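You operate a simulated robot arm through the tools that you are given. There is no shell and no other tool.

Carry out the task below with a simulated robot arm. There is one attempt and no reset: what you move stays moved.

JOB
Move the white pin to the counter-side hole and run carriage 42 up to it.
Fine: then switch the blue clamp off and bring carriage 43 back to where the bend begins.

The check looks at the end state, three seconds after you hand in, the way a careful person would. Anything else that was tipped, shoved, dropped, spilled or broken makes it a failure.

ROBOT AND FRAMES
A 7-joint arm with a two-finger parallel gripper, fixed in place. Base frame: the origin is at the foot of the arm, x ahead of it, y to its left, z up; the work surface is at about z = 88.1. Lengths are in cm, angles in degrees, forces in N, time in s.
Its first joint turns from -149.0 to 149.0 degrees. Payload 3.43 kg.
The TCP is the grasp point between the finger pads, 3 cm short of the fingertips. In the tool frame z runs along the fingers and y along their closing line. Largest opening 9.4 cm; finger width 2.8, thickness 1; the body of the gripper, 5 by 9.6 cm, starts 5.5 cm behind the TCP.
Orientation is told as [roll, pitch, yaw] about the base's x, y, z axes, in that order, counted from this pose: with the fingers straight down and closing along the base's y, the tool's x points along the base's -x, its y along +y and its z along -z.

CONTROLS
- The arm moves only by the tool play_rows. Its argument "rows" is a list of rows, each a list of 7 numbers: the shift along the tool's x, y, z in cm, then the turn, a rotation vector about the tool's x, y, z in degrees, then the gripper command, from -1 (fully open) to 1 (shut), values between in proportion. In form: [[tx, ty, tz, ax, ay, az, fingers], ...]. A call has 1 to 20 rows; each row shifts and turns the commanded pose from where the row before left it, along the tool's axes as they then stand. Each row takes 0.2 s and may step no farther than 5 cm and 8.6 degrees from the row before; otherwise, or with a gripper value out of range, the whole call is refused. A pose out of reach is approached as far as the arm can. The call stops where the force on the tool passes 90 N (or 10 N more than at its start, if that is more) or the arm is blocked; 0.2 s more then pass. The fingers move at their own pace (about 4.5 cm/s each) and stop on an object; they squeeze with about 44 N. The grip force told is the motor's: it shows also when the fingers shut on nothing. Time passes only in rows, and 0.2 s behind the last, so rows that do not move let the fingers close. It gives the time, the measured TCP pose, the force on the tool (base axes), the opening and the grip force at its end, in the units of the frame above (readings bear some noise), with the torque about the TCP (base axes, N m) and any sound that the robot's microphone picked up.
- Cameras (640 x 400 px; columns grow to the right, rows downward): "scene" is fixed at [22.54, -66.13, 163.42]; the picture's right is [0.73, -0.69, 0.00], its down [-0.39, -0.42, -0.82] and it looks along [0.56, 0.60, -0.57] (base axes); focal length 342 px, centre (320, 200). "wrist" rides on the gripper at [7.6, 1.4, -10.2] in the tool frame; the picture's right is [-0.18, 0.98, 0.00], its down [-0.75, -0.14, -0.64] and it looks along [-0.63, -0.12, 0.77] (tool axes); focal length 243 px, centre (320, 200). There is no depth. A picture from a camera that has moved, and an enlarged one, comes with that camera's place and axes in the base frame and with its lens. The place of the scene camera against the robot may be out by one fixed shift of up to 1.8 cm in any direction.
- snapshot(camera): a new picture of that camera. The clock stands still meanwhile.
- enlarge(camera, box): a new picture of the part [left, top, right, bottom] of that camera's present view, enlarged. The clock stands still meanwhile.
- hand_in(): hands the job in; it is judged then, once.

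Places have to be worked out from the pictures, the camera data and where the tool is seen. Open the gripper and draw the arm clear of the work before you hand the job in, unless the task says otherwise.

The tools are called after "Request:" as name(argument=value, ...) on one line, values as JSON. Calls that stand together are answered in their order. play_rows: Moves the arm, as the interface text tells. Its arguments: {"type":"object","properties":{"rows":{"type":"array","items":{"type":"array","items":{"type":"number"}}}},"required":["rows"]} The other tools are called the same way: snapshot (camera) takes a picture; enlarge (camera, box) takes an enlarged picture of a part of a camera's view; hand_in () hands the job in.

At the start:

```text
time: 0.0
tcp_pos: [98.84, 0.99, 116.22]
tcp_rot: [-0.1, 0.1, 0.0]
ft_force: [0.8, -0.4, 0.6]
moment: [-0.01, 0.02, -0.01]
opening: 9.37
gripper_force: 0.1
```

scene: 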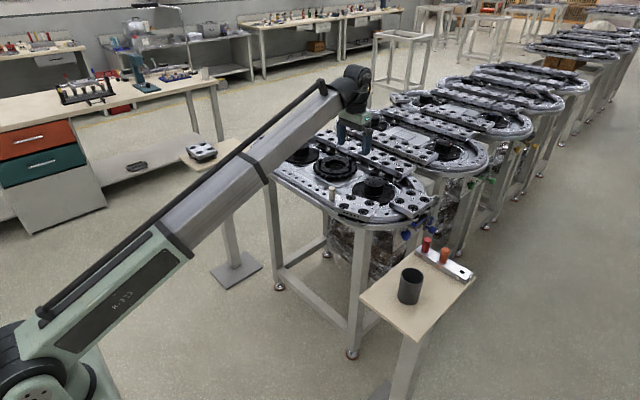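
wrist: 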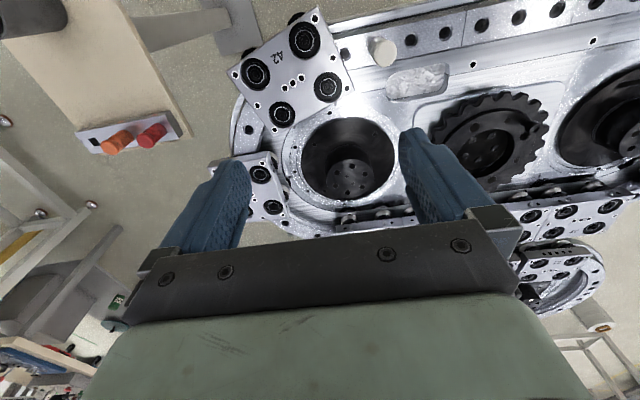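

I begin by looking closely at the scene: the table with the oval track, carriages, pin, and clamp.

Request:
enlarge(camera="scene", box=[260, 100, 500, 250])

Request:
enlarge(camera="scene", box=[350, 170, 490, 260])

Request:
enlarge(camera="wrist", box=[200, 0, 640, 275])

Request:
enlarge(camera="wrist", box=[0, 0, 360, 225])

```text
2.67 times, centred on (380, 175) of scene
camera zoom: at [22.54, -66.13, 163.42], right [0.73, -0.69, 0.0], down [-0.39, -0.42, -0.82], along [0.56, 0.6, -0.57], focal length 912 px, centre (160, 267)
```

zoom: 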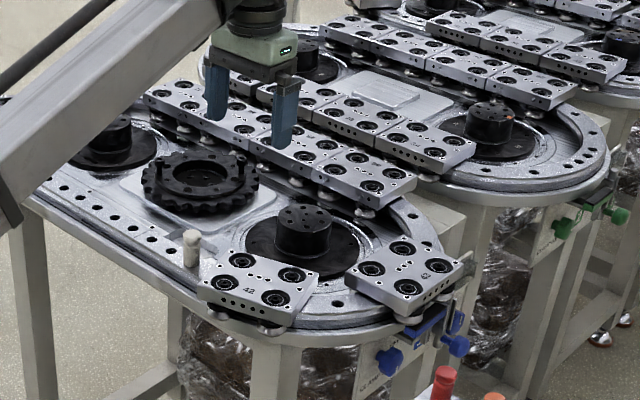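

```text
4.44 times, centred on (420, 215) of scene
camera zoom: at [22.54, -66.13, 163.42], right [0.73, -0.69, 0.0], down [-0.39, -0.42, -0.82], along [0.56, 0.6, -0.57], focal length 1520 px, centre (-124, 133)
```

zoom: 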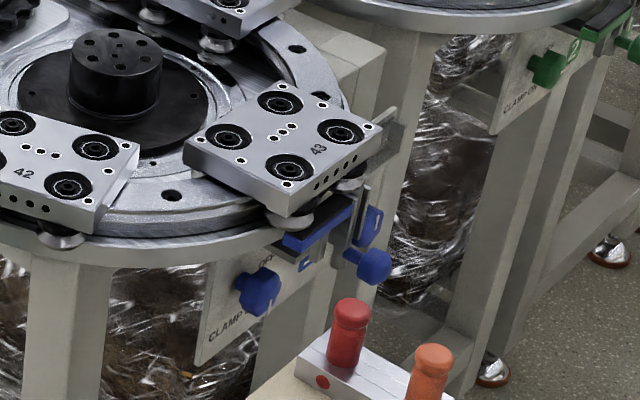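

```text
1.45 times, centred on (420, 138) of wrist
camera zoom: at [91.22, 2.4, 126.51], right [0.18, 0.98, 0.0], down [0.75, -0.14, 0.64], along [0.63, -0.12, -0.77], focal length 353 px, centre (174, 291)
```

zoom: 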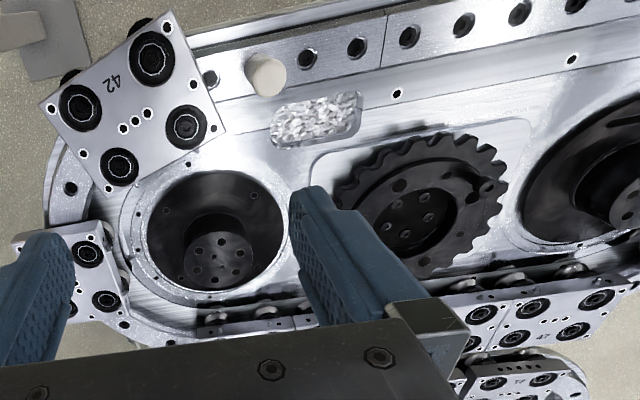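

```text
1.78 times, centred on (180, 112) of wrist
camera zoom: at [91.22, 2.4, 126.51], right [0.18, 0.98, 0.0], down [0.75, -0.14, 0.64], along [0.63, -0.12, -0.77], focal length 431 px, centre (569, 356)
```

zoom: 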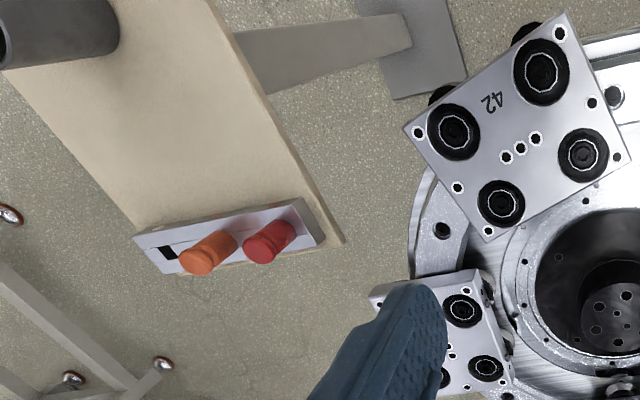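

The near rail carries a row of holes with the white pin, and 42 and 43 are on the near bend. I look for labels, the "counter", and the clamp details.

Request:
enlarge(camera="scene", box=[395, 205, 445, 245])

Request:
enlarge(camera="scene", box=[265, 150, 385, 225])

Request:
enlarge(camera="scene", box=[170, 125, 260, 180])

Request:
enlarge(camera="scene", box=[350, 220, 490, 320])

Request:
enlarge(camera="scene", box=[0, 0, 240, 150])

Request:
enlarge(camera="scene", box=[360, 60, 540, 170])

```text
10.00 times, centred on (420, 225) of scene
camera zoom: at [22.54, -66.13, 163.42], right [0.73, -0.69, 0.0], down [-0.39, -0.42, -0.82], along [0.56, 0.6, -0.57], focal length 3420 px, centre (-680, -50)
```

zoom: 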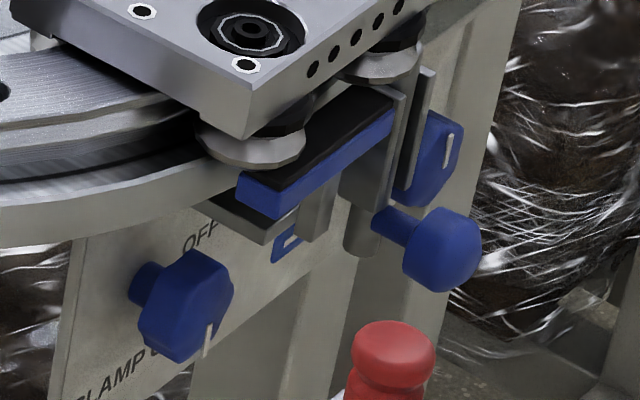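

```text
5.33 times, centred on (325, 188) of scene
camera zoom: at [22.54, -66.13, 163.42], right [0.73, -0.69, 0.0], down [-0.39, -0.42, -0.82], along [0.56, 0.6, -0.57], focal length 1824 px, centre (293, 267)
```

zoom: 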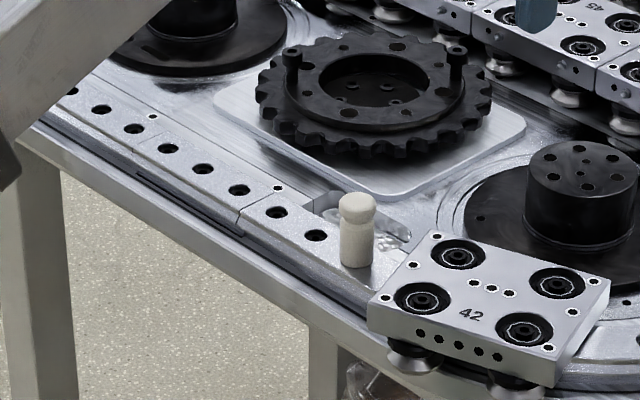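

```text
7.11 times, centred on (215, 152) of scene
camera zoom: at [22.54, -66.13, 163.42], right [0.73, -0.69, 0.0], down [-0.39, -0.42, -0.82], along [0.56, 0.6, -0.57], focal length 2432 px, centre (1067, 538)
```

zoom: 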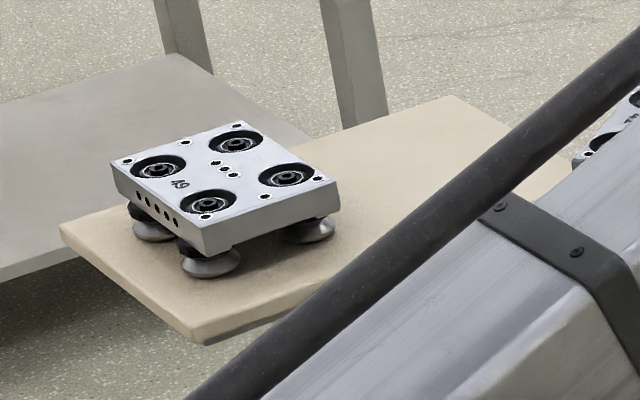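

```text
4.00 times, centred on (420, 270) of scene
camera zoom: at [22.54, -66.13, 163.42], right [0.73, -0.69, 0.0], down [-0.39, -0.42, -0.82], along [0.56, 0.6, -0.57], focal length 1368 px, centre (-80, -80)
```

zoom: 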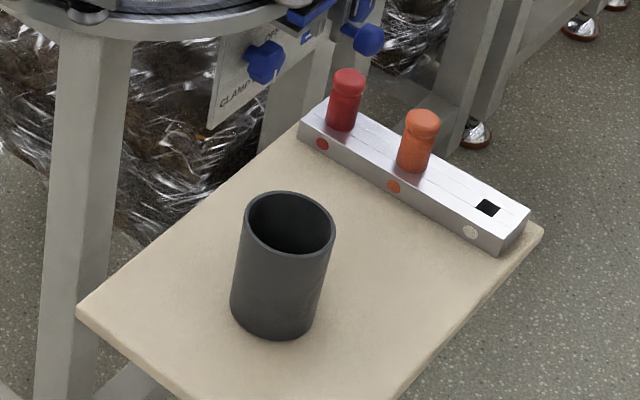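

```text
2.67 times, centred on (120, 75) of scene
camera zoom: at [22.54, -66.13, 163.42], right [0.73, -0.69, 0.0], down [-0.39, -0.42, -0.82], along [0.56, 0.6, -0.57], focal length 912 px, centre (853, 533)
```

zoom: 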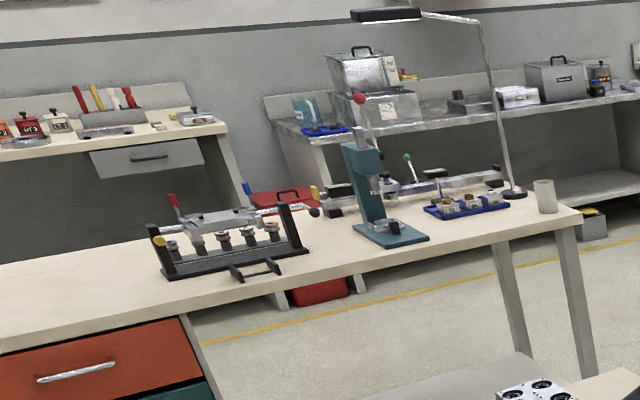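

```text
3.56 times, centred on (450, 115) of scene
camera zoom: at [22.54, -66.13, 163.42], right [0.73, -0.69, 0.0], down [-0.39, -0.42, -0.82], along [0.56, 0.6, -0.57], focal length 1216 px, centre (-142, 502)
```

zoom: 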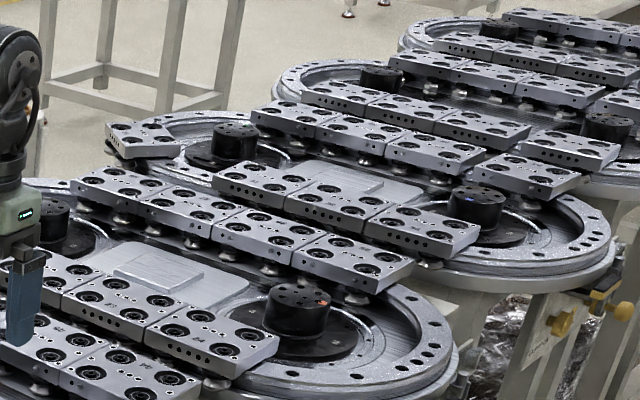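

The workbench ("counter") lies toward +y, and the clamp sits at the −y end. I zoom in harder on the clamp, its panel and the pin surroundings.

Request:
enlarge(camera="scene", box=[398, 218, 430, 238])

Request:
enlarge(camera="scene", box=[414, 212, 446, 232])

Request:
enlarge(camera="scene", box=[460, 165, 520, 205])

Request:
enlarge(camera="wrist", box=[300, 0, 500, 125])

Request:
enlarge(camera="wrist", box=[200, 0, 400, 125])

Request:
enlarge(camera="scene", box=[330, 180, 440, 240])

```text
16.00 times, centred on (414, 228) of scene
camera zoom: at [22.54, -66.13, 163.42], right [0.73, -0.69, 0.0], down [-0.39, -0.42, -0.82], along [0.56, 0.6, -0.57], focal length 5472 px, centre (-1184, -248)
```

zoom: 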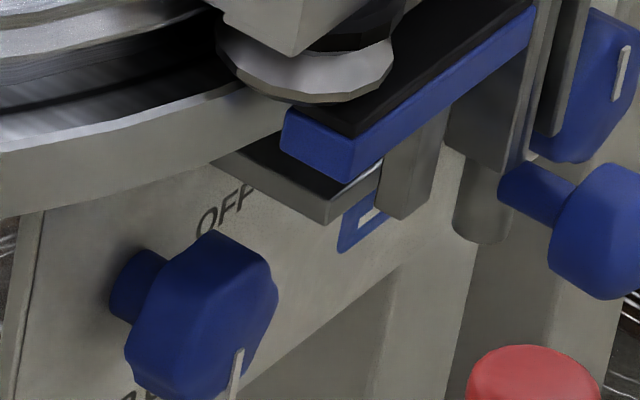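

```text
16.00 times, centred on (430, 222) of scene
camera zoom: at [22.54, -66.13, 163.42], right [0.73, -0.69, 0.0], down [-0.39, -0.42, -0.82], along [0.56, 0.6, -0.57], focal length 5472 px, centre (-1440, -152)
```

zoom: 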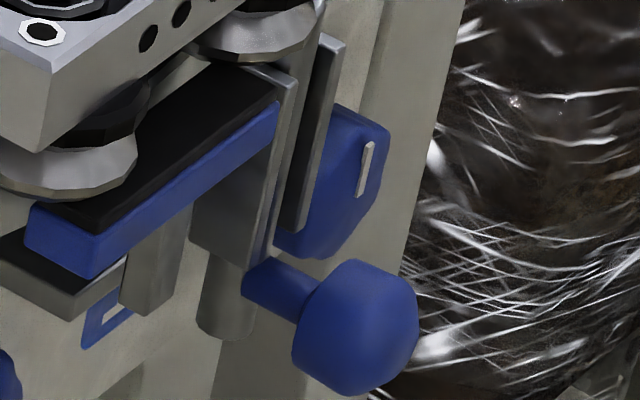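

```text
10.00 times, centred on (490, 185) of scene
camera zoom: at [22.54, -66.13, 163.42], right [0.73, -0.69, 0.0], down [-0.39, -0.42, -0.82], along [0.56, 0.6, -0.57], focal length 3420 px, centre (-1380, 350)
```

zoom: 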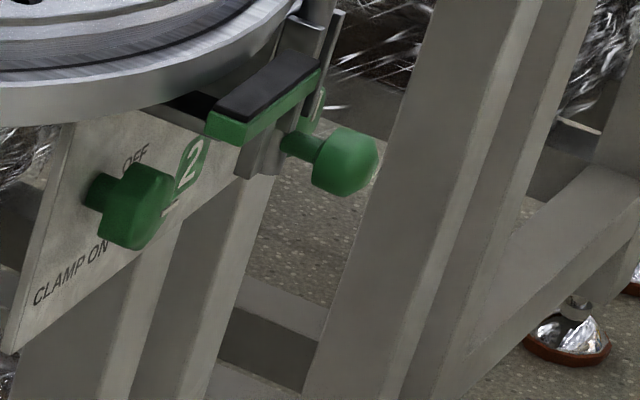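

```text
3.20 times, centred on (400, 62) of wrist
camera zoom: at [91.22, 2.4, 126.51], right [0.18, 0.98, 0.0], down [0.75, -0.14, 0.64], along [0.63, -0.12, -0.77], focal length 776 px, centre (64, 640)
```

zoom: 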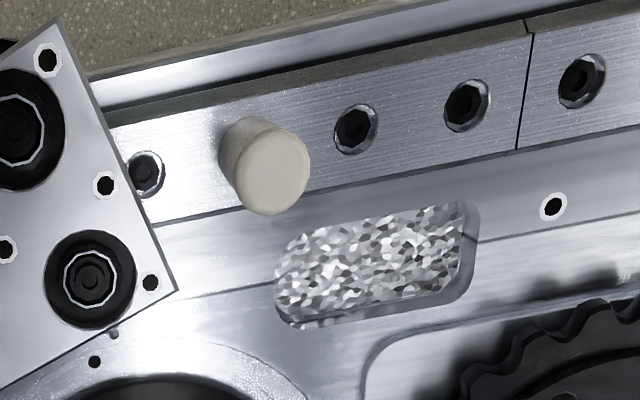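

```text
3.20 times, centred on (300, 62) of wrist
camera zoom: at [91.22, 2.4, 126.51], right [0.18, 0.98, 0.0], down [0.75, -0.14, 0.64], along [0.63, -0.12, -0.77], focal length 776 px, centre (384, 640)
```

zoom: 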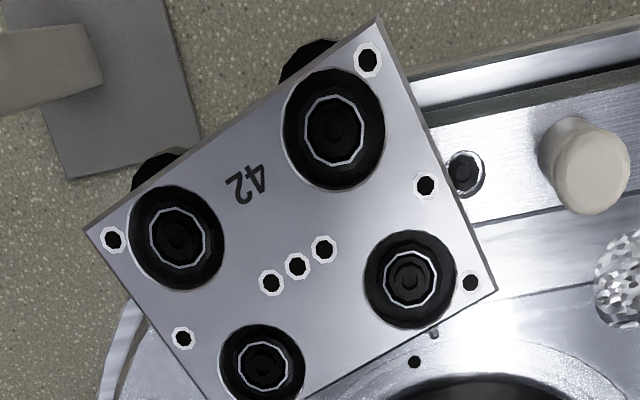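

```text
5.82 times, centred on (385, 210) of scene
camera zoom: at [22.54, -66.13, 163.42], right [0.73, -0.69, 0.0], down [-0.39, -0.42, -0.82], along [0.56, 0.6, -0.57], focal length 1990 px, centre (-58, 142)
```

zoom: 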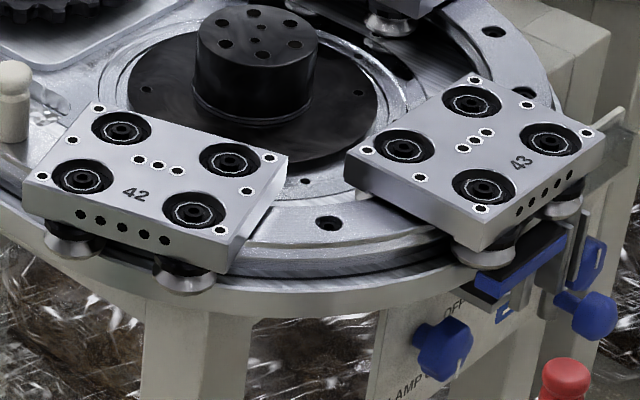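

The pin is in a row of identical holes, with free neighbours on both sides. I check what else is around (bottom-left of the wrist view) to be sure what "counter" means.

Request:
enlarge(camera="wrist", box=[0, 280, 160, 400])

Request:
enlarge(camera="scene", box=[460, 0, 640, 110])

Request:
enlarge(camera="scene", box=[200, 0, 420, 130])

Request:
enlarge(camera="scene", box=[0, 30, 230, 240])

```text
3.33 times, centred on (80, 340) of wrist
camera zoom: at [91.22, 2.4, 126.51], right [0.18, 0.98, 0.0], down [0.75, -0.14, 0.64], along [0.63, -0.12, -0.77], focal length 809 px, centre (1120, -267)
```

zoom: 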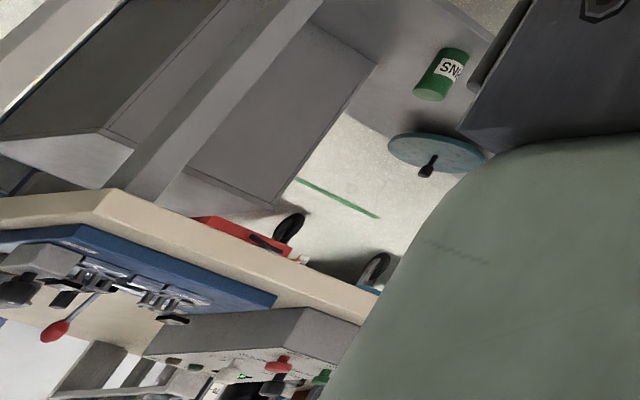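

```text
3.56 times, centred on (550, 55) of scene
camera zoom: at [22.54, -66.13, 163.42], right [0.73, -0.69, 0.0], down [-0.39, -0.42, -0.82], along [0.56, 0.6, -0.57], focal length 1216 px, centre (-498, 716)
```

zoom: 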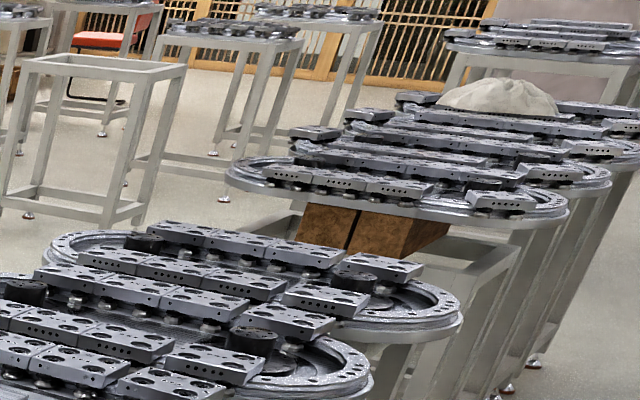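

```text
2.91 times, centred on (310, 65) of scene
camera zoom: at [22.54, -66.13, 163.42], right [0.73, -0.69, 0.0], down [-0.39, -0.42, -0.82], along [0.56, 0.6, -0.57], focal length 995 px, centre (349, 593)
```

zoom: 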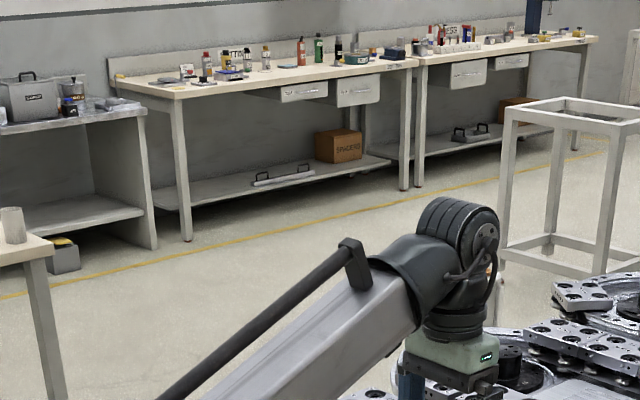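

```text
1.90 times, centred on (115, 135) of scene
camera zoom: at [22.54, -66.13, 163.42], right [0.73, -0.69, 0.0], down [-0.39, -0.42, -0.82], along [0.56, 0.6, -0.57], focal length 651 px, centre (710, 324)
```

zoom: 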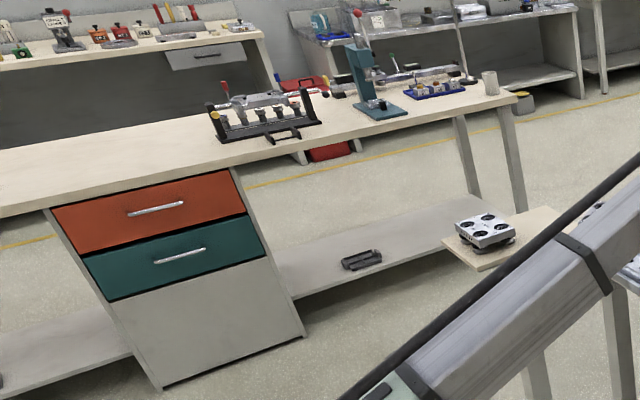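

There are benches on several sides, so I swing the wrist camera (in free air, pulled back a little) toward −y to see the clamp panel and surroundings on that side.

Request:
play_rows(rows=[[4, 0, -2, 0, 0, 0, -1], [4, 0, -2, 0, 0, 0, -1], [0, 0, 0, 0, 0, 8.5, -1], [0, 0, 0, 0, 0, 8.5, -1], [0, 0, 0, 0, 0, 8.5, -1], [0, 0, 0, 0, 0, 8.5, -1], [0, 0, 0, 0, 0, 8.5, -1], [0, 0, 0, 0, 0, 8.5, -1]])

Request:
snapshot(camera="wrist")

```text
time: 1.8
tcp_pos: [90.68, 0.95, 120.32]
tcp_rot: [-0.1, 0.1, -51.1]
ft_force: [-0.4, -0.6, 0.0]
moment: [-0.02, -0.02, 0.0]
opening: 9.36
gripper_force: 0.0
```

```text
taken
camera wrist: at [87.17, 7.8, 130.53], right [0.88, 0.47, 0.0], down [0.36, -0.68, 0.64], along [0.3, -0.57, -0.77], focal length 243 px, centre (320, 200)
```

wrist: 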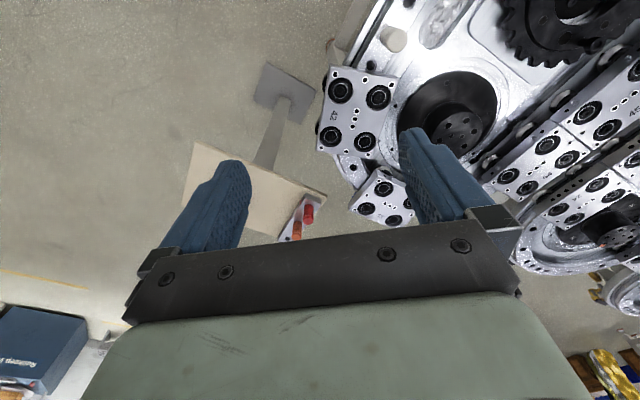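

The gripper body hides the far side; I tilt the tool upward so the camera looks out horizontally toward −y.

Request:
play_rows(rows=[[0, 0, 0, 0, -8.5, 0, -1], [0, 0, 0, 0, -8.5, 0, -1], [0, 0, 0, 0, -8.5, 0, -1], [0, 0, 0, 0, -8.5, 0, -1], [0, 0, 0, 0, -8.5, 0, -1]])

Request:
snapshot(camera="wrist")

```text
time: 3.0
tcp_pos: [90.95, 0.99, 120.24]
tcp_rot: [0.0, -42.7, -51.1]
ft_force: [-0.5, -0.6, 0.1]
moment: [0.04, 0.02, 0.01]
opening: 9.39
gripper_force: 0.0
```

```text
taken
camera wrist: at [84.06, 11.59, 122.63], right [0.85, 0.51, 0.12], down [-0.03, -0.18, 0.98], along [0.53, -0.84, -0.14], focal length 243 px, centre (320, 200)
```

wrist: 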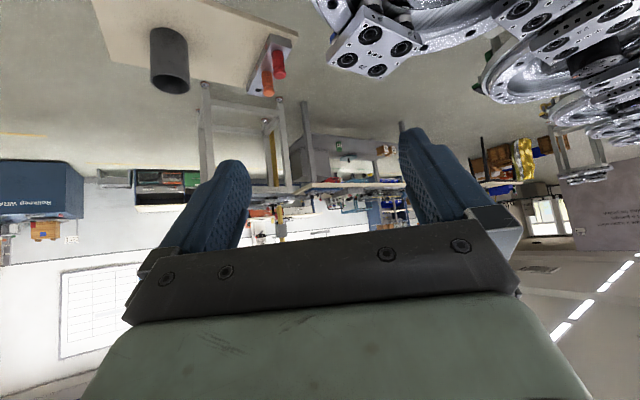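

Request:
enlarge(camera="wrist", box=[180, 80, 420, 240])

Request:
enlarge(camera="wrist", box=[0, 120, 200, 280])

Request:
enlarge(camera="wrist", box=[440, 80, 640, 240])

Request:
enlarge(camera="wrist", box=[300, 0, 460, 100])

```text
2.50 times, centred on (300, 160) of wrist
camera zoom: at [84.06, 11.59, 122.63], right [0.85, 0.51, 0.12], down [-0.03, -0.18, 0.98], along [0.53, -0.84, -0.14], focal length 606 px, centre (370, 300)
```

zoom: 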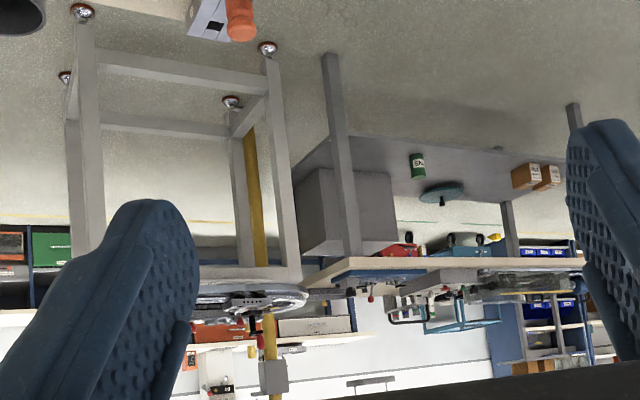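

```text
2.50 times, centred on (100, 200) of wrist
camera zoom: at [84.06, 11.59, 122.63], right [0.85, 0.51, 0.12], down [-0.03, -0.18, 0.98], along [0.53, -0.84, -0.14], focal length 606 px, centre (870, 200)
```

zoom: 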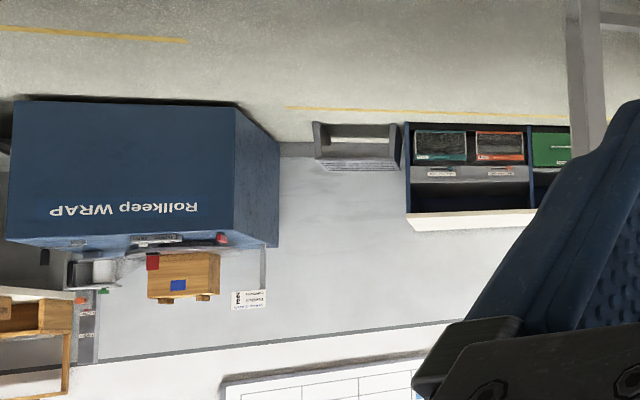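

```text
2.50 times, centred on (540, 160) of wrist
camera zoom: at [84.06, 11.59, 122.63], right [0.85, 0.51, 0.12], down [-0.03, -0.18, 0.98], along [0.53, -0.84, -0.14], focal length 606 px, centre (-230, 300)
```

zoom: 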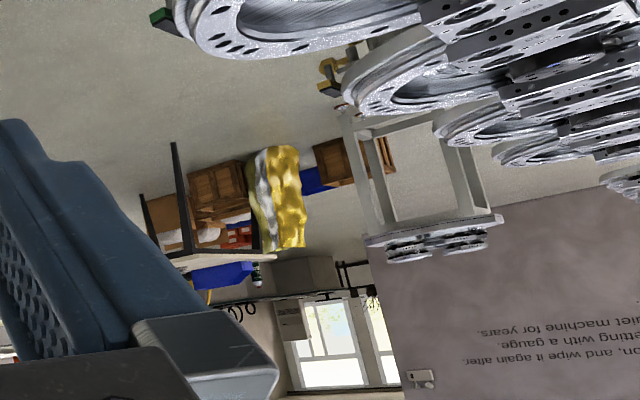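

```text
4.00 times, centred on (380, 50) of wrist
camera zoom: at [84.06, 11.59, 122.63], right [0.85, 0.51, 0.12], down [-0.03, -0.18, 0.98], along [0.53, -0.84, -0.14], focal length 970 px, centre (80, 800)
```

zoom: 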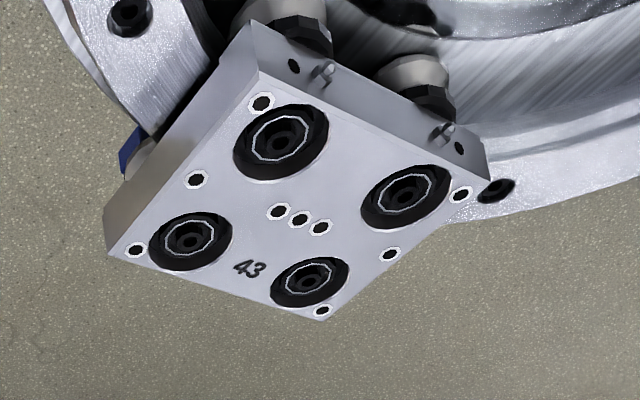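

There is lettering on a far wall that may explain terms used here. I yaw back toward +x and tilt up to read it.

Request:
play_rows(rows=[[0, 0, 0, -5.77, 0, -6.25, -1], [0, 0, 0, -5.77, 0, -6.25, -1], [0, 0, 0, -5.77, 0, -6.25, -1], [0, 0, 0, -5.77, 0, -6.25, -1], [0, 0, 0, -5.77, 0, -6.25, -1], [0, 0, 0, 0, -8.5, 0, -1], [0, 0, 0, 0, -8.5, 0, -1], [0, 0, 0, 0, -8.5, 0, -1], [0, 0, 0, 0, -8.5, 0, -1]])

Request:
snapshot(camera="wrist")

```text
time: 5.0
tcp_pos: [90.77, 0.99, 120.28]
tcp_rot: [0.4, -76.8, -8.9]
ft_force: [0.2, 0.4, 0.8]
moment: [0.0, 0.02, -0.03]
opening: 9.4
gripper_force: 0.0
```

```text
taken
camera wrist: at [79.42, 4.11, 115.23], right [0.19, 0.97, 0.18], down [-0.47, -0.07, 0.88], along [0.86, -0.25, 0.44], focal length 243 px, centre (320, 200)
```

wrist: 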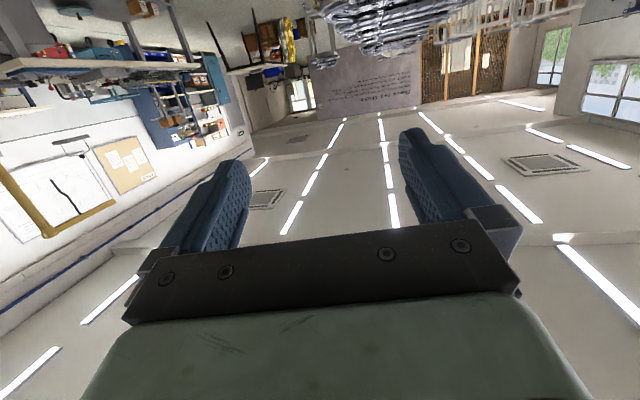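

Request:
enlarge(camera="wrist", box=[310, 60, 430, 125])

Request:
enlarge(camera="wrist", box=[0, 20, 240, 220])

Request:
enlarge(camera="wrist", box=[420, 0, 640, 130])

```text
5.33 times, centred on (370, 92) of wrist
camera zoom: at [79.42, 4.11, 115.23], right [0.19, 0.97, 0.18], down [-0.47, -0.07, 0.88], along [0.86, -0.25, 0.44], focal length 1294 px, centre (53, 773)
```

zoom: 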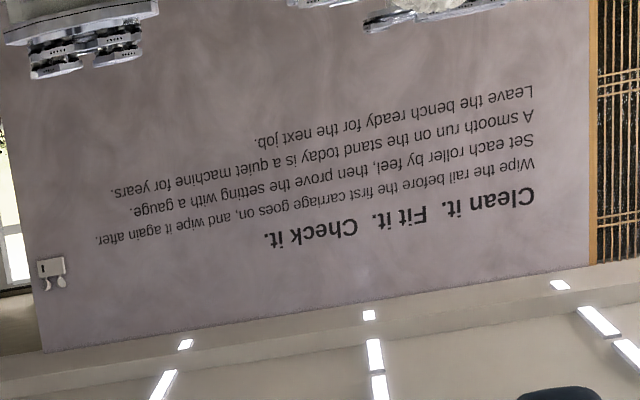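

```text
2.00 times, centred on (120, 120) of wrist
camera zoom: at [79.42, 4.11, 115.23], right [0.19, 0.97, 0.18], down [-0.47, -0.07, 0.88], along [0.86, -0.25, 0.44], focal length 485 px, centre (720, 360)
```

zoom: 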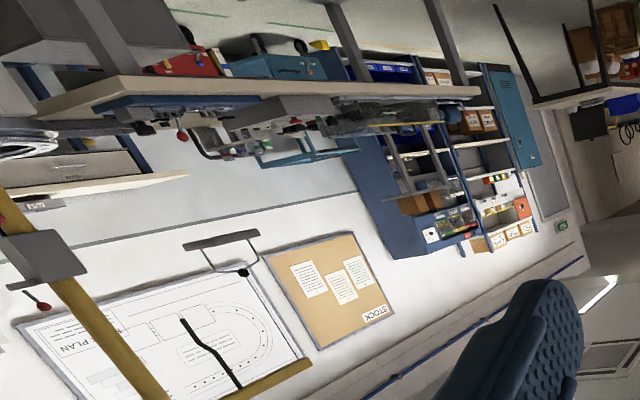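

```text
2.91 times, centred on (530, 65) of wrist
camera zoom: at [79.42, 4.11, 115.23], right [0.19, 0.97, 0.18], down [-0.47, -0.07, 0.88], along [0.86, -0.25, 0.44], focal length 706 px, centre (-291, 593)
```

zoom: 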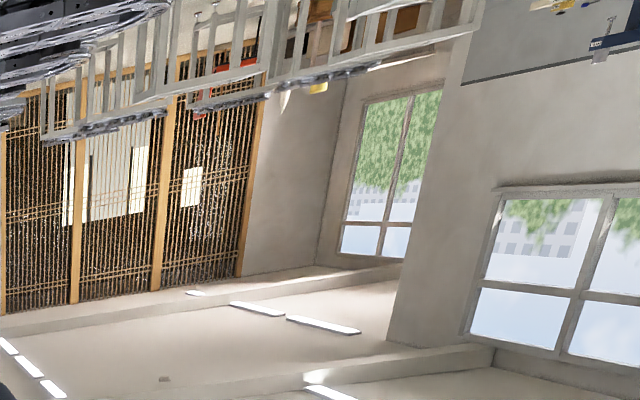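

There's a wall board with a "PLAN" drawing of the track; I enlarge it in case it defines the terms.

Request:
enlarge(camera="wrist", box=[0, 140, 130, 225])

Request:
enlarge(camera="wrist", box=[85, 130, 165, 185])

Request:
enlarge(camera="wrist", box=[0, 30, 120, 110])

```text
4.71 times, centred on (65, 182) of wrist
camera zoom: at [79.42, 4.11, 115.23], right [0.19, 0.97, 0.18], down [-0.47, -0.07, 0.88], along [0.86, -0.25, 0.44], focal length 1142 px, centre (1520, 282)
```

zoom: 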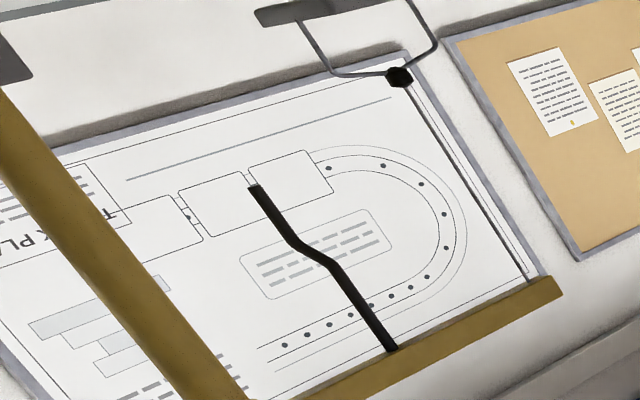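

```text
7.27 times, centred on (125, 158) of wrist
camera zoom: at [79.42, 4.11, 115.23], right [0.19, 0.97, 0.18], down [-0.47, -0.07, 0.88], along [0.86, -0.25, 0.44], focal length 1764 px, centre (1738, 509)
```

zoom: 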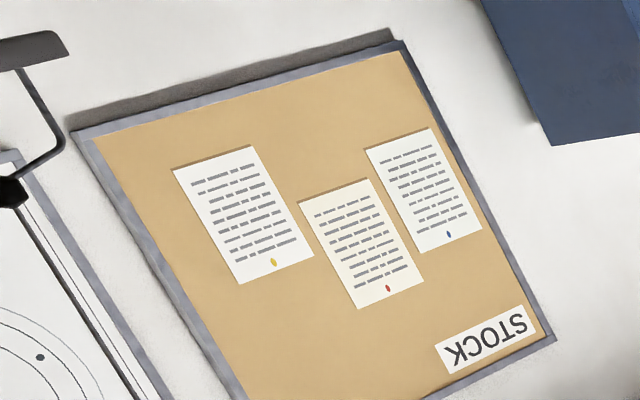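

```text
5.00 times, centred on (60, 70) of wrist
camera zoom: at [79.42, 4.11, 115.23], right [0.19, 0.97, 0.18], down [-0.47, -0.07, 0.88], along [0.86, -0.25, 0.44], focal length 1213 px, centre (1620, 850)
```

zoom: 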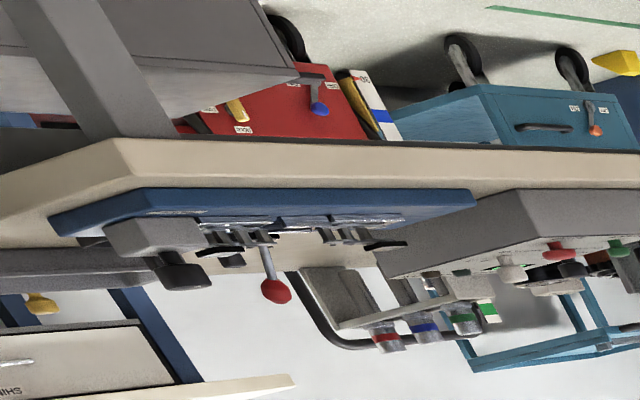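

Just shop décor. I now swing the view toward +y to see the other end of the table and the workbench.

Request:
play_rows(rows=[[0, 0, 0, 0, 8.5, 0, -1], [0, 0, 0, 0, 8.5, 0, -1], [0, 0, 0, 0, 8.5, 0, -1], [0, 0, 0, -6.63, 0, -5.31, -1], [0, 0, 0, -6.63, 0, -5.31, -1], [0, 0, 0, -6.63, 0, -5.31, -1], [0, 0, 0, -6.63, 0, -5.31, -1], [0, 0, 0, -6.63, 0, -5.31, -1], [0, 0, 0, -6.63, 0, -5.31, -1], [0, 0, 0, -6.63, 0, -5.31, -1], [0, 0, 0, -6.63, 0, -5.31, -1]])

Request:
snapshot(camera="wrist")

```text
time: 7.4
tcp_pos: [90.79, 1.02, 120.31]
tcp_rot: [0.4, -51.4, 59.3]
ft_force: [-0.6, -0.5, 0.7]
moment: [-0.02, -0.01, 0.0]
opening: 9.39
gripper_force: 0.0
```

```text
taken
camera wrist: at [83.19, -9.32, 120.72], right [-0.79, 0.6, 0.15], down [0.11, -0.1, 0.99], along [0.6, 0.8, 0.01], focal length 243 px, centre (320, 200)
```

wrist: 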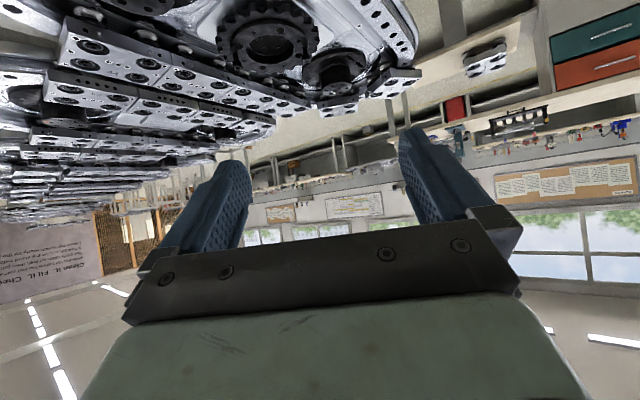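

Request:
enlarge(camera="wrist", box=[180, 0, 440, 140])

Request:
enlarge(camera="wrist", box=[400, 0, 640, 220])

Request:
enlarge(camera="wrist", box=[230, 120, 420, 240])

Request:
enlarge(camera="wrist", box=[340, 0, 440, 60])

```text
2.46 times, centred on (310, 70) of wrist
camera zoom: at [83.19, -9.32, 120.72], right [-0.79, 0.6, 0.15], down [0.11, -0.1, 0.99], along [0.6, 0.8, 0.01], focal length 597 px, centre (345, 520)
```

zoom: 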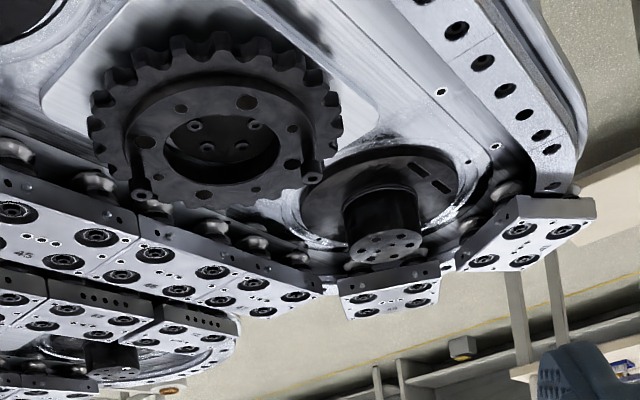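

```text
1.82 times, centred on (520, 110) of wrist
camera zoom: at [83.19, -9.32, 120.72], right [-0.79, 0.6, 0.15], down [0.11, -0.1, 0.99], along [0.6, 0.8, 0.01], focal length 441 px, centre (-44, 364)
```

zoom: 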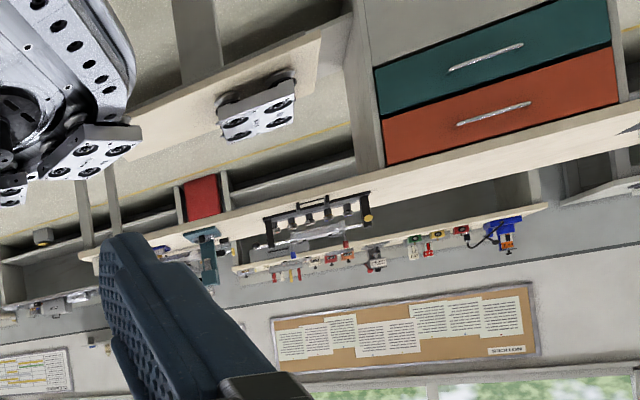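

```text
3.33 times, centred on (325, 180) of wrist
camera zoom: at [83.19, -9.32, 120.72], right [-0.79, 0.6, 0.15], down [0.11, -0.1, 0.99], along [0.6, 0.8, 0.01], focal length 809 px, centre (303, 267)
```

zoom: 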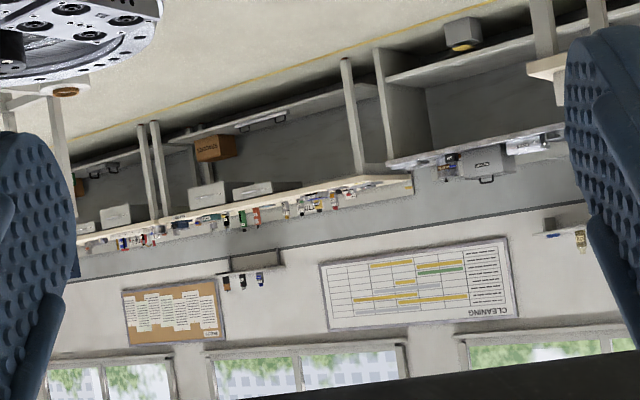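

```text
6.40 times, centred on (390, 30) of wrist
camera zoom: at [83.19, -9.32, 120.72], right [-0.79, 0.6, 0.15], down [0.11, -0.1, 0.99], along [0.6, 0.8, 0.01], focal length 1553 px, centre (-128, 1288)
```

zoom: 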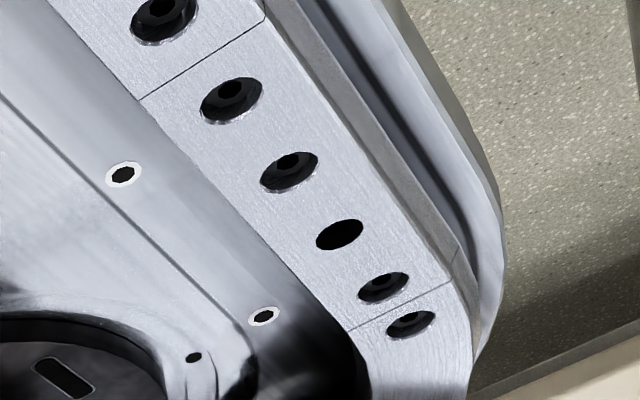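

The far (+y) end of the near rail shows one plain open hole among the screw-filled ones, at roughly (97, 41) — that looks like the real counter-side pin hole. I'll return tool-down and scan the whole near rail from above.

Request:
play_rows(rows=[[0, 0, 0, 6.63, 0, 5.31, -1], [0, 0, 0, 6.63, 0, 5.31, -1], [0, 0, 0, 6.63, 0, 5.31, -1], [0, 0, 0, 6.63, 0, 5.31, -1], [0, 0, 0, 6.63, 0, 5.31, -1], [0, 0, 0, 6.63, 0, 5.31, -1], [0, 0, 0, 6.63, 0, 5.31, -1], [0, 0, 0, 0, 8.5, 0, -1], [0, 0, 0, 0, 8.5, 0, -1], [0, 0, 0, 0, 8.5, 0, -1], [0, 0, 0, 0, 8.5, 0, -1], [0, 0, 0, 0, 8.5, 0, -1], [0, 0, 0, 0, 8.5, 0, -1], [1.4, 4, 0, 0, 0, 0, -1], [1.4, 4, 0, 0, 0, 0, -1], [1.4, 4, 0, 0, 0, 0, -1], [1.4, 4, 0, 0, 0, 0, -1], [1.4, 4, 0, 0, 0, 0, -1], [1.4, 4, 0, 0, 0, 0, -1]])

Request:
snapshot(camera="wrist")

Request:
enlarge(camera="wrist", box=[300, 20, 640, 200])

Request:
enlarge(camera="wrist", box=[60, 20, 360, 200])

```text
time: 10.4
tcp_pos: [89.96, 4.28, 120.31]
tcp_rot: [0.1, -1.1, 0.3]
ft_force: [7.5, 6.6, -10.0]
moment: [-0.9, -0.03, -0.62]
opening: 9.38
gripper_force: 0.0
stopped in row 15: the force on the tool passed its limit at 91 N (the readings are from after the stop); the commanded pose is now the measured one
```

```text
taken
camera wrist: at [82.23, 5.67, 130.42], right [0.18, 0.98, 0.0], down [0.74, -0.14, 0.66], along [0.65, -0.11, -0.75], focal length 243 px, centre (320, 200)
```

wrist: 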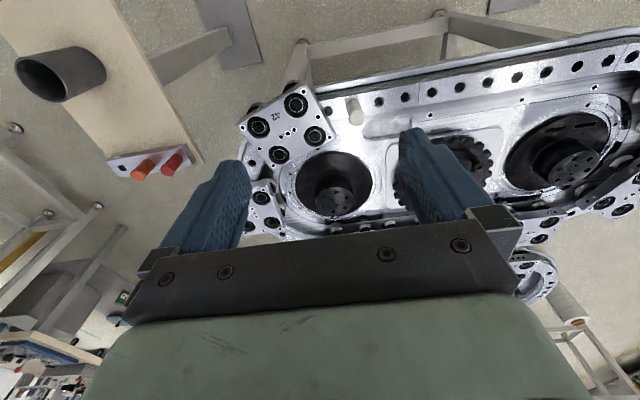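

```text
1.88 times, centred on (470, 110) of wrist
camera zoom: at [82.23, 5.67, 130.42], right [0.18, 0.98, 0.0], down [0.74, -0.14, 0.66], along [0.65, -0.11, -0.75], focal length 457 px, centre (38, 369)
```

zoom: 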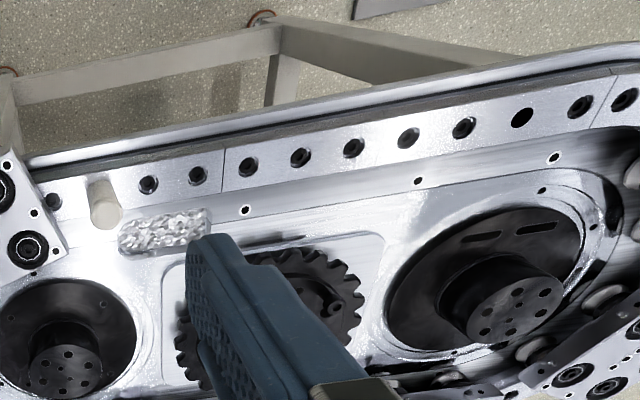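

```text
2.13 times, centred on (210, 110) of wrist
camera zoom: at [82.23, 5.67, 130.42], right [0.18, 0.98, 0.0], down [0.74, -0.14, 0.66], along [0.65, -0.11, -0.75], focal length 518 px, centre (555, 392)
```

zoom: 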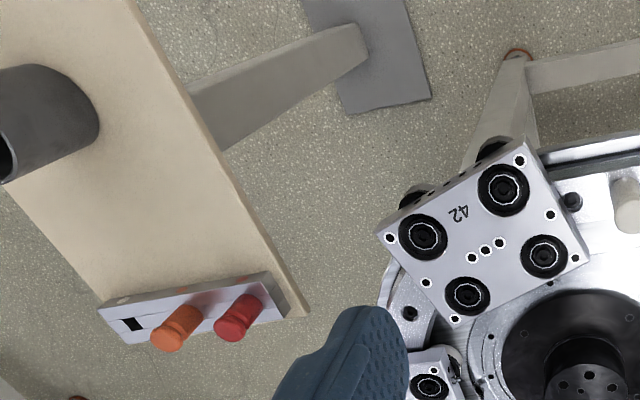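

A force stop occurred in free air; I check the scene to see whether the arm touched anything or it was just inertial.

Request:
snapshot(camera="scene")

Request:
play_rows(rows=[[0, 0, 0, 0, 0, 0, -1], [0, 0, 0, 0, 0, 0, -1]])

```text
taken
```

scene: 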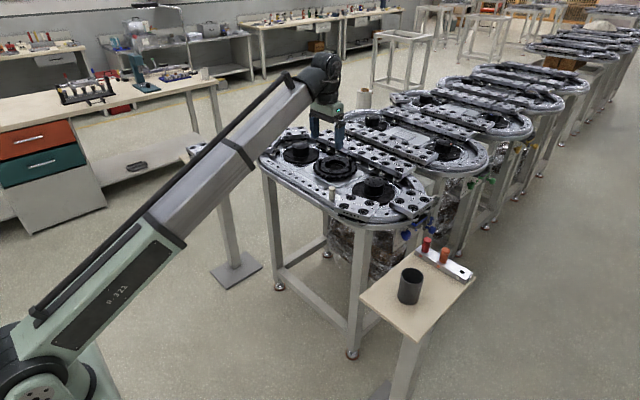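

```text
time: 11.0
tcp_pos: [89.97, 4.4, 120.35]
tcp_rot: [0.2, -1.2, 0.5]
ft_force: [9.4, 5.8, -18.9]
moment: [-0.71, -0.4, -0.48]
opening: 9.38
gripper_force: 0.2
```

A steady force of ~20 N remains, so something is in contact. I zoom on the gripper and wrist area.

Request:
enlarge(camera="scene", box=[280, 40, 420, 160])

Request:
enlarge(camera="wrist", box=[400, 180, 640, 400])

```text
3.33 times, centred on (350, 100) of scene
camera zoom: at [22.54, -66.13, 163.42], right [0.73, -0.69, 0.0], down [-0.39, -0.42, -0.82], along [0.56, 0.6, -0.57], focal length 1140 px, centre (220, 533)
```

zoom: 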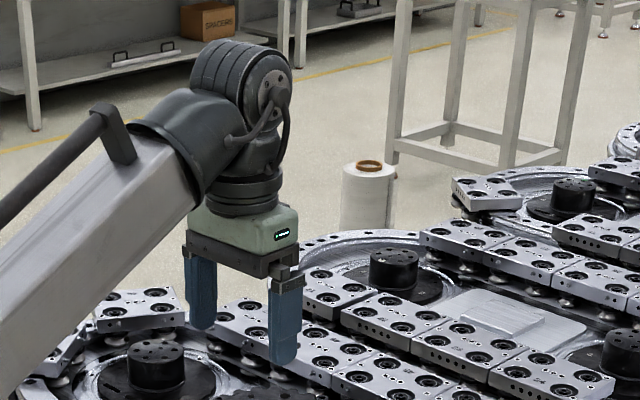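

```text
1.82 times, centred on (520, 290) of wrist
camera zoom: at [82.21, 5.68, 130.41], right [0.17, 0.98, 0.0], down [0.74, -0.14, 0.66], along [0.65, -0.11, -0.75], focal length 441 px, centre (-44, 36)
```

zoom: 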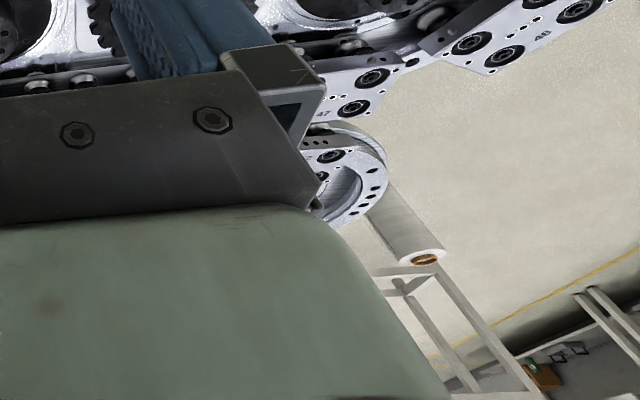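

The gripper looks clear of everything; I try a small retreat (back −y and up) and watch the force.

Request:
play_rows(rows=[[0, -1, -0.5, 0, 0, 0, -1], [0, -1, -0.5, 0, 0, 0, -1], [0, 0, 0, 0, 0, 0, -1]])

```text
time: 11.8
tcp_pos: [90.1, 2.32, 121.37]
tcp_rot: [0.2, -1.6, 0.3]
ft_force: [29.0, 31.9, -58.3]
moment: [-3.97, -1.66, -2.87]
opening: 9.39
gripper_force: 0.0
```

The force grows when I move up and back, so it looks like the gripper is pressing on the robot's own forearm (wrist bent too far at this height). I move forward and down to relieve it.

Request:
play_rows(rows=[[-1, 0.5, 1, 0, 0, 0, -1], [-1, 0.5, 1, 0, 0, 0, -1], [-1, 0, 1, 0, 0, 0, -1], [0, 0, 0, 0, 0, 0, -1]])

Request:
enlarge(camera="scene", box=[280, 40, 420, 160])

```text
time: 12.8
tcp_pos: [93.0, 3.42, 118.46]
tcp_rot: [0.0, -1.0, 0.6]
ft_force: [-0.4, -0.6, -0.2]
moment: [0.01, -0.03, 0.02]
opening: 9.39
gripper_force: 0.0
```

```text
3.33 times, centred on (350, 100) of scene
camera zoom: at [22.54, -66.13, 163.42], right [0.73, -0.69, 0.0], down [-0.39, -0.42, -0.82], along [0.56, 0.6, -0.57], focal length 1140 px, centre (220, 533)
```

zoom: 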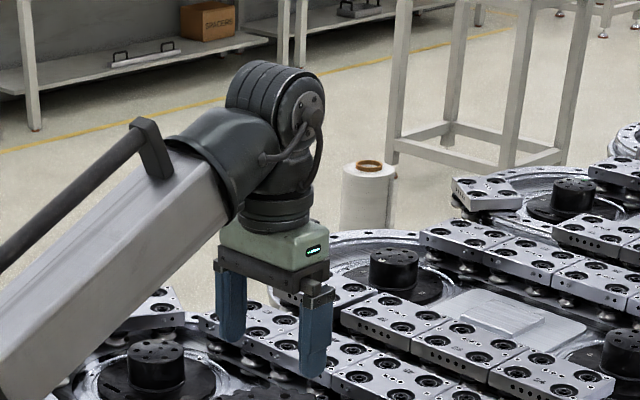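

Confirmed: it was self-contact; now clear. I take fresh measurements of the rail, pin and hole from this pose.

Request:
enlarge(camera="wrist", box=[320, 20, 480, 120])

Request:
enlarge(camera="wrist", box=[480, 0, 640, 100])

Request:
enlarge(camera="wrist", box=[220, 60, 380, 160])

```text
4.00 times, centred on (400, 70) of wrist
camera zoom: at [85.22, 4.72, 128.47], right [0.17, 0.98, 0.0], down [0.74, -0.13, 0.65], along [0.65, -0.11, -0.76], focal length 970 px, centre (0, 720)
```

zoom: 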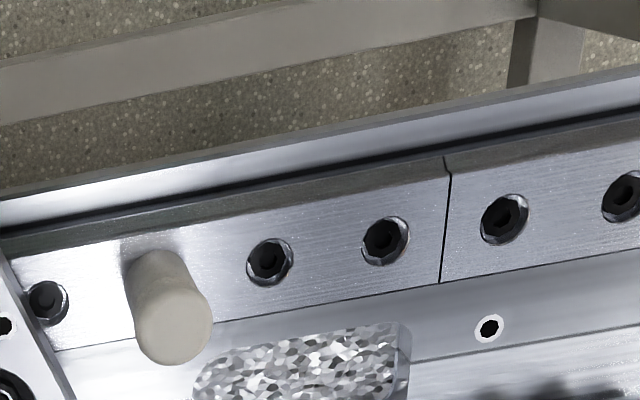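

```text
4.00 times, centred on (560, 50) of wrist
camera zoom: at [85.22, 4.72, 128.47], right [0.17, 0.98, 0.0], down [0.74, -0.13, 0.65], along [0.65, -0.11, -0.76], focal length 970 px, centre (-640, 800)
```

zoom: 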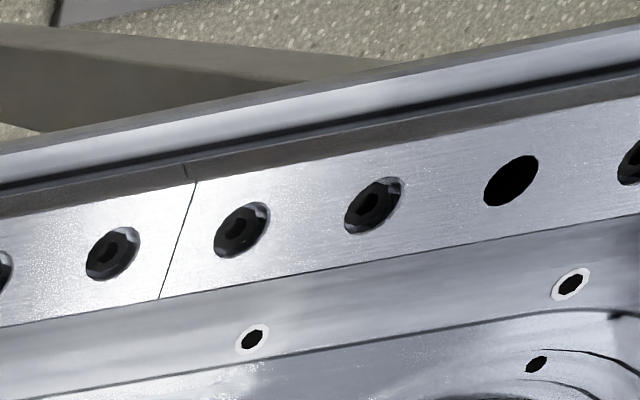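

```text
4.00 times, centred on (300, 110) of wrist
camera zoom: at [85.22, 4.72, 128.47], right [0.17, 0.98, 0.0], down [0.74, -0.13, 0.65], along [0.65, -0.11, -0.76], focal length 970 px, centre (400, 560)
```

zoom: 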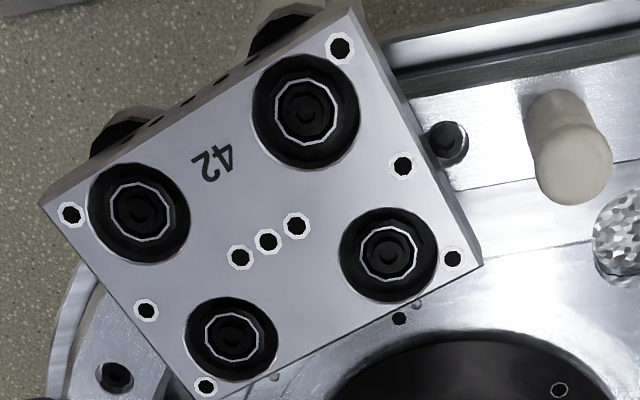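

The plain open hole is the 8th after the pin at about (97.25, 40.9); the pin sits at about (97.25, 8.5), rail top near z≈91. Carriage 42 is centred near (98.5, −2.5), 43 near (114, −13.7) mid-bend. Next I move the camera to −y, staying high, to inspect the blue clamp panel.

Request:
play_rows(rows=[[0, -2, 0, 0, -4, 0, -1], [0, -4, 0, 0, -4, 0, -1], [0, -4, 0, 0, -4, 0, -1], [0, -4, 0, 0, -4, 0, -1], [0, -4, 0, 0, -4, 0, -1], [0, -4, 0, 0, 0, -5, -1], [0, -3, 0, 0, 0, -5, -1], [0, -3, 0, 0, 0, -5, -1], [0, -2, 0, 0, 0, -5, -1], [0, 0, 0, 0, 0, -5, -1], [0, 0, 0, 0, 0, -5, -1], [0, 0, 0, 0, 0, 0, -1]])

Request:
snapshot(camera="wrist")

```text
time: 15.4
tcp_pos: [94.54, -26.5, 118.88]
tcp_rot: [-10.9, -18.2, 32.3]
ft_force: [0.6, 0.2, -0.4]
moment: [0.02, 0.01, -0.02]
opening: 9.39
gripper_force: 0.0
```

```text
taken
camera wrist: at [84.09, -29.18, 125.76], right [-0.32, 0.94, -0.12], down [0.44, 0.26, 0.86], along [0.84, 0.22, -0.5], focal length 243 px, centre (320, 200)
```

wrist: 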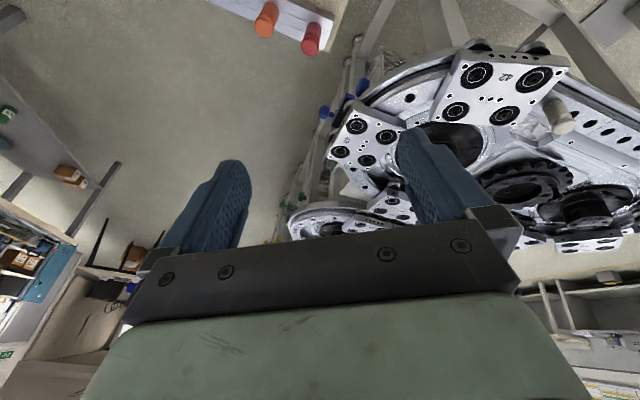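

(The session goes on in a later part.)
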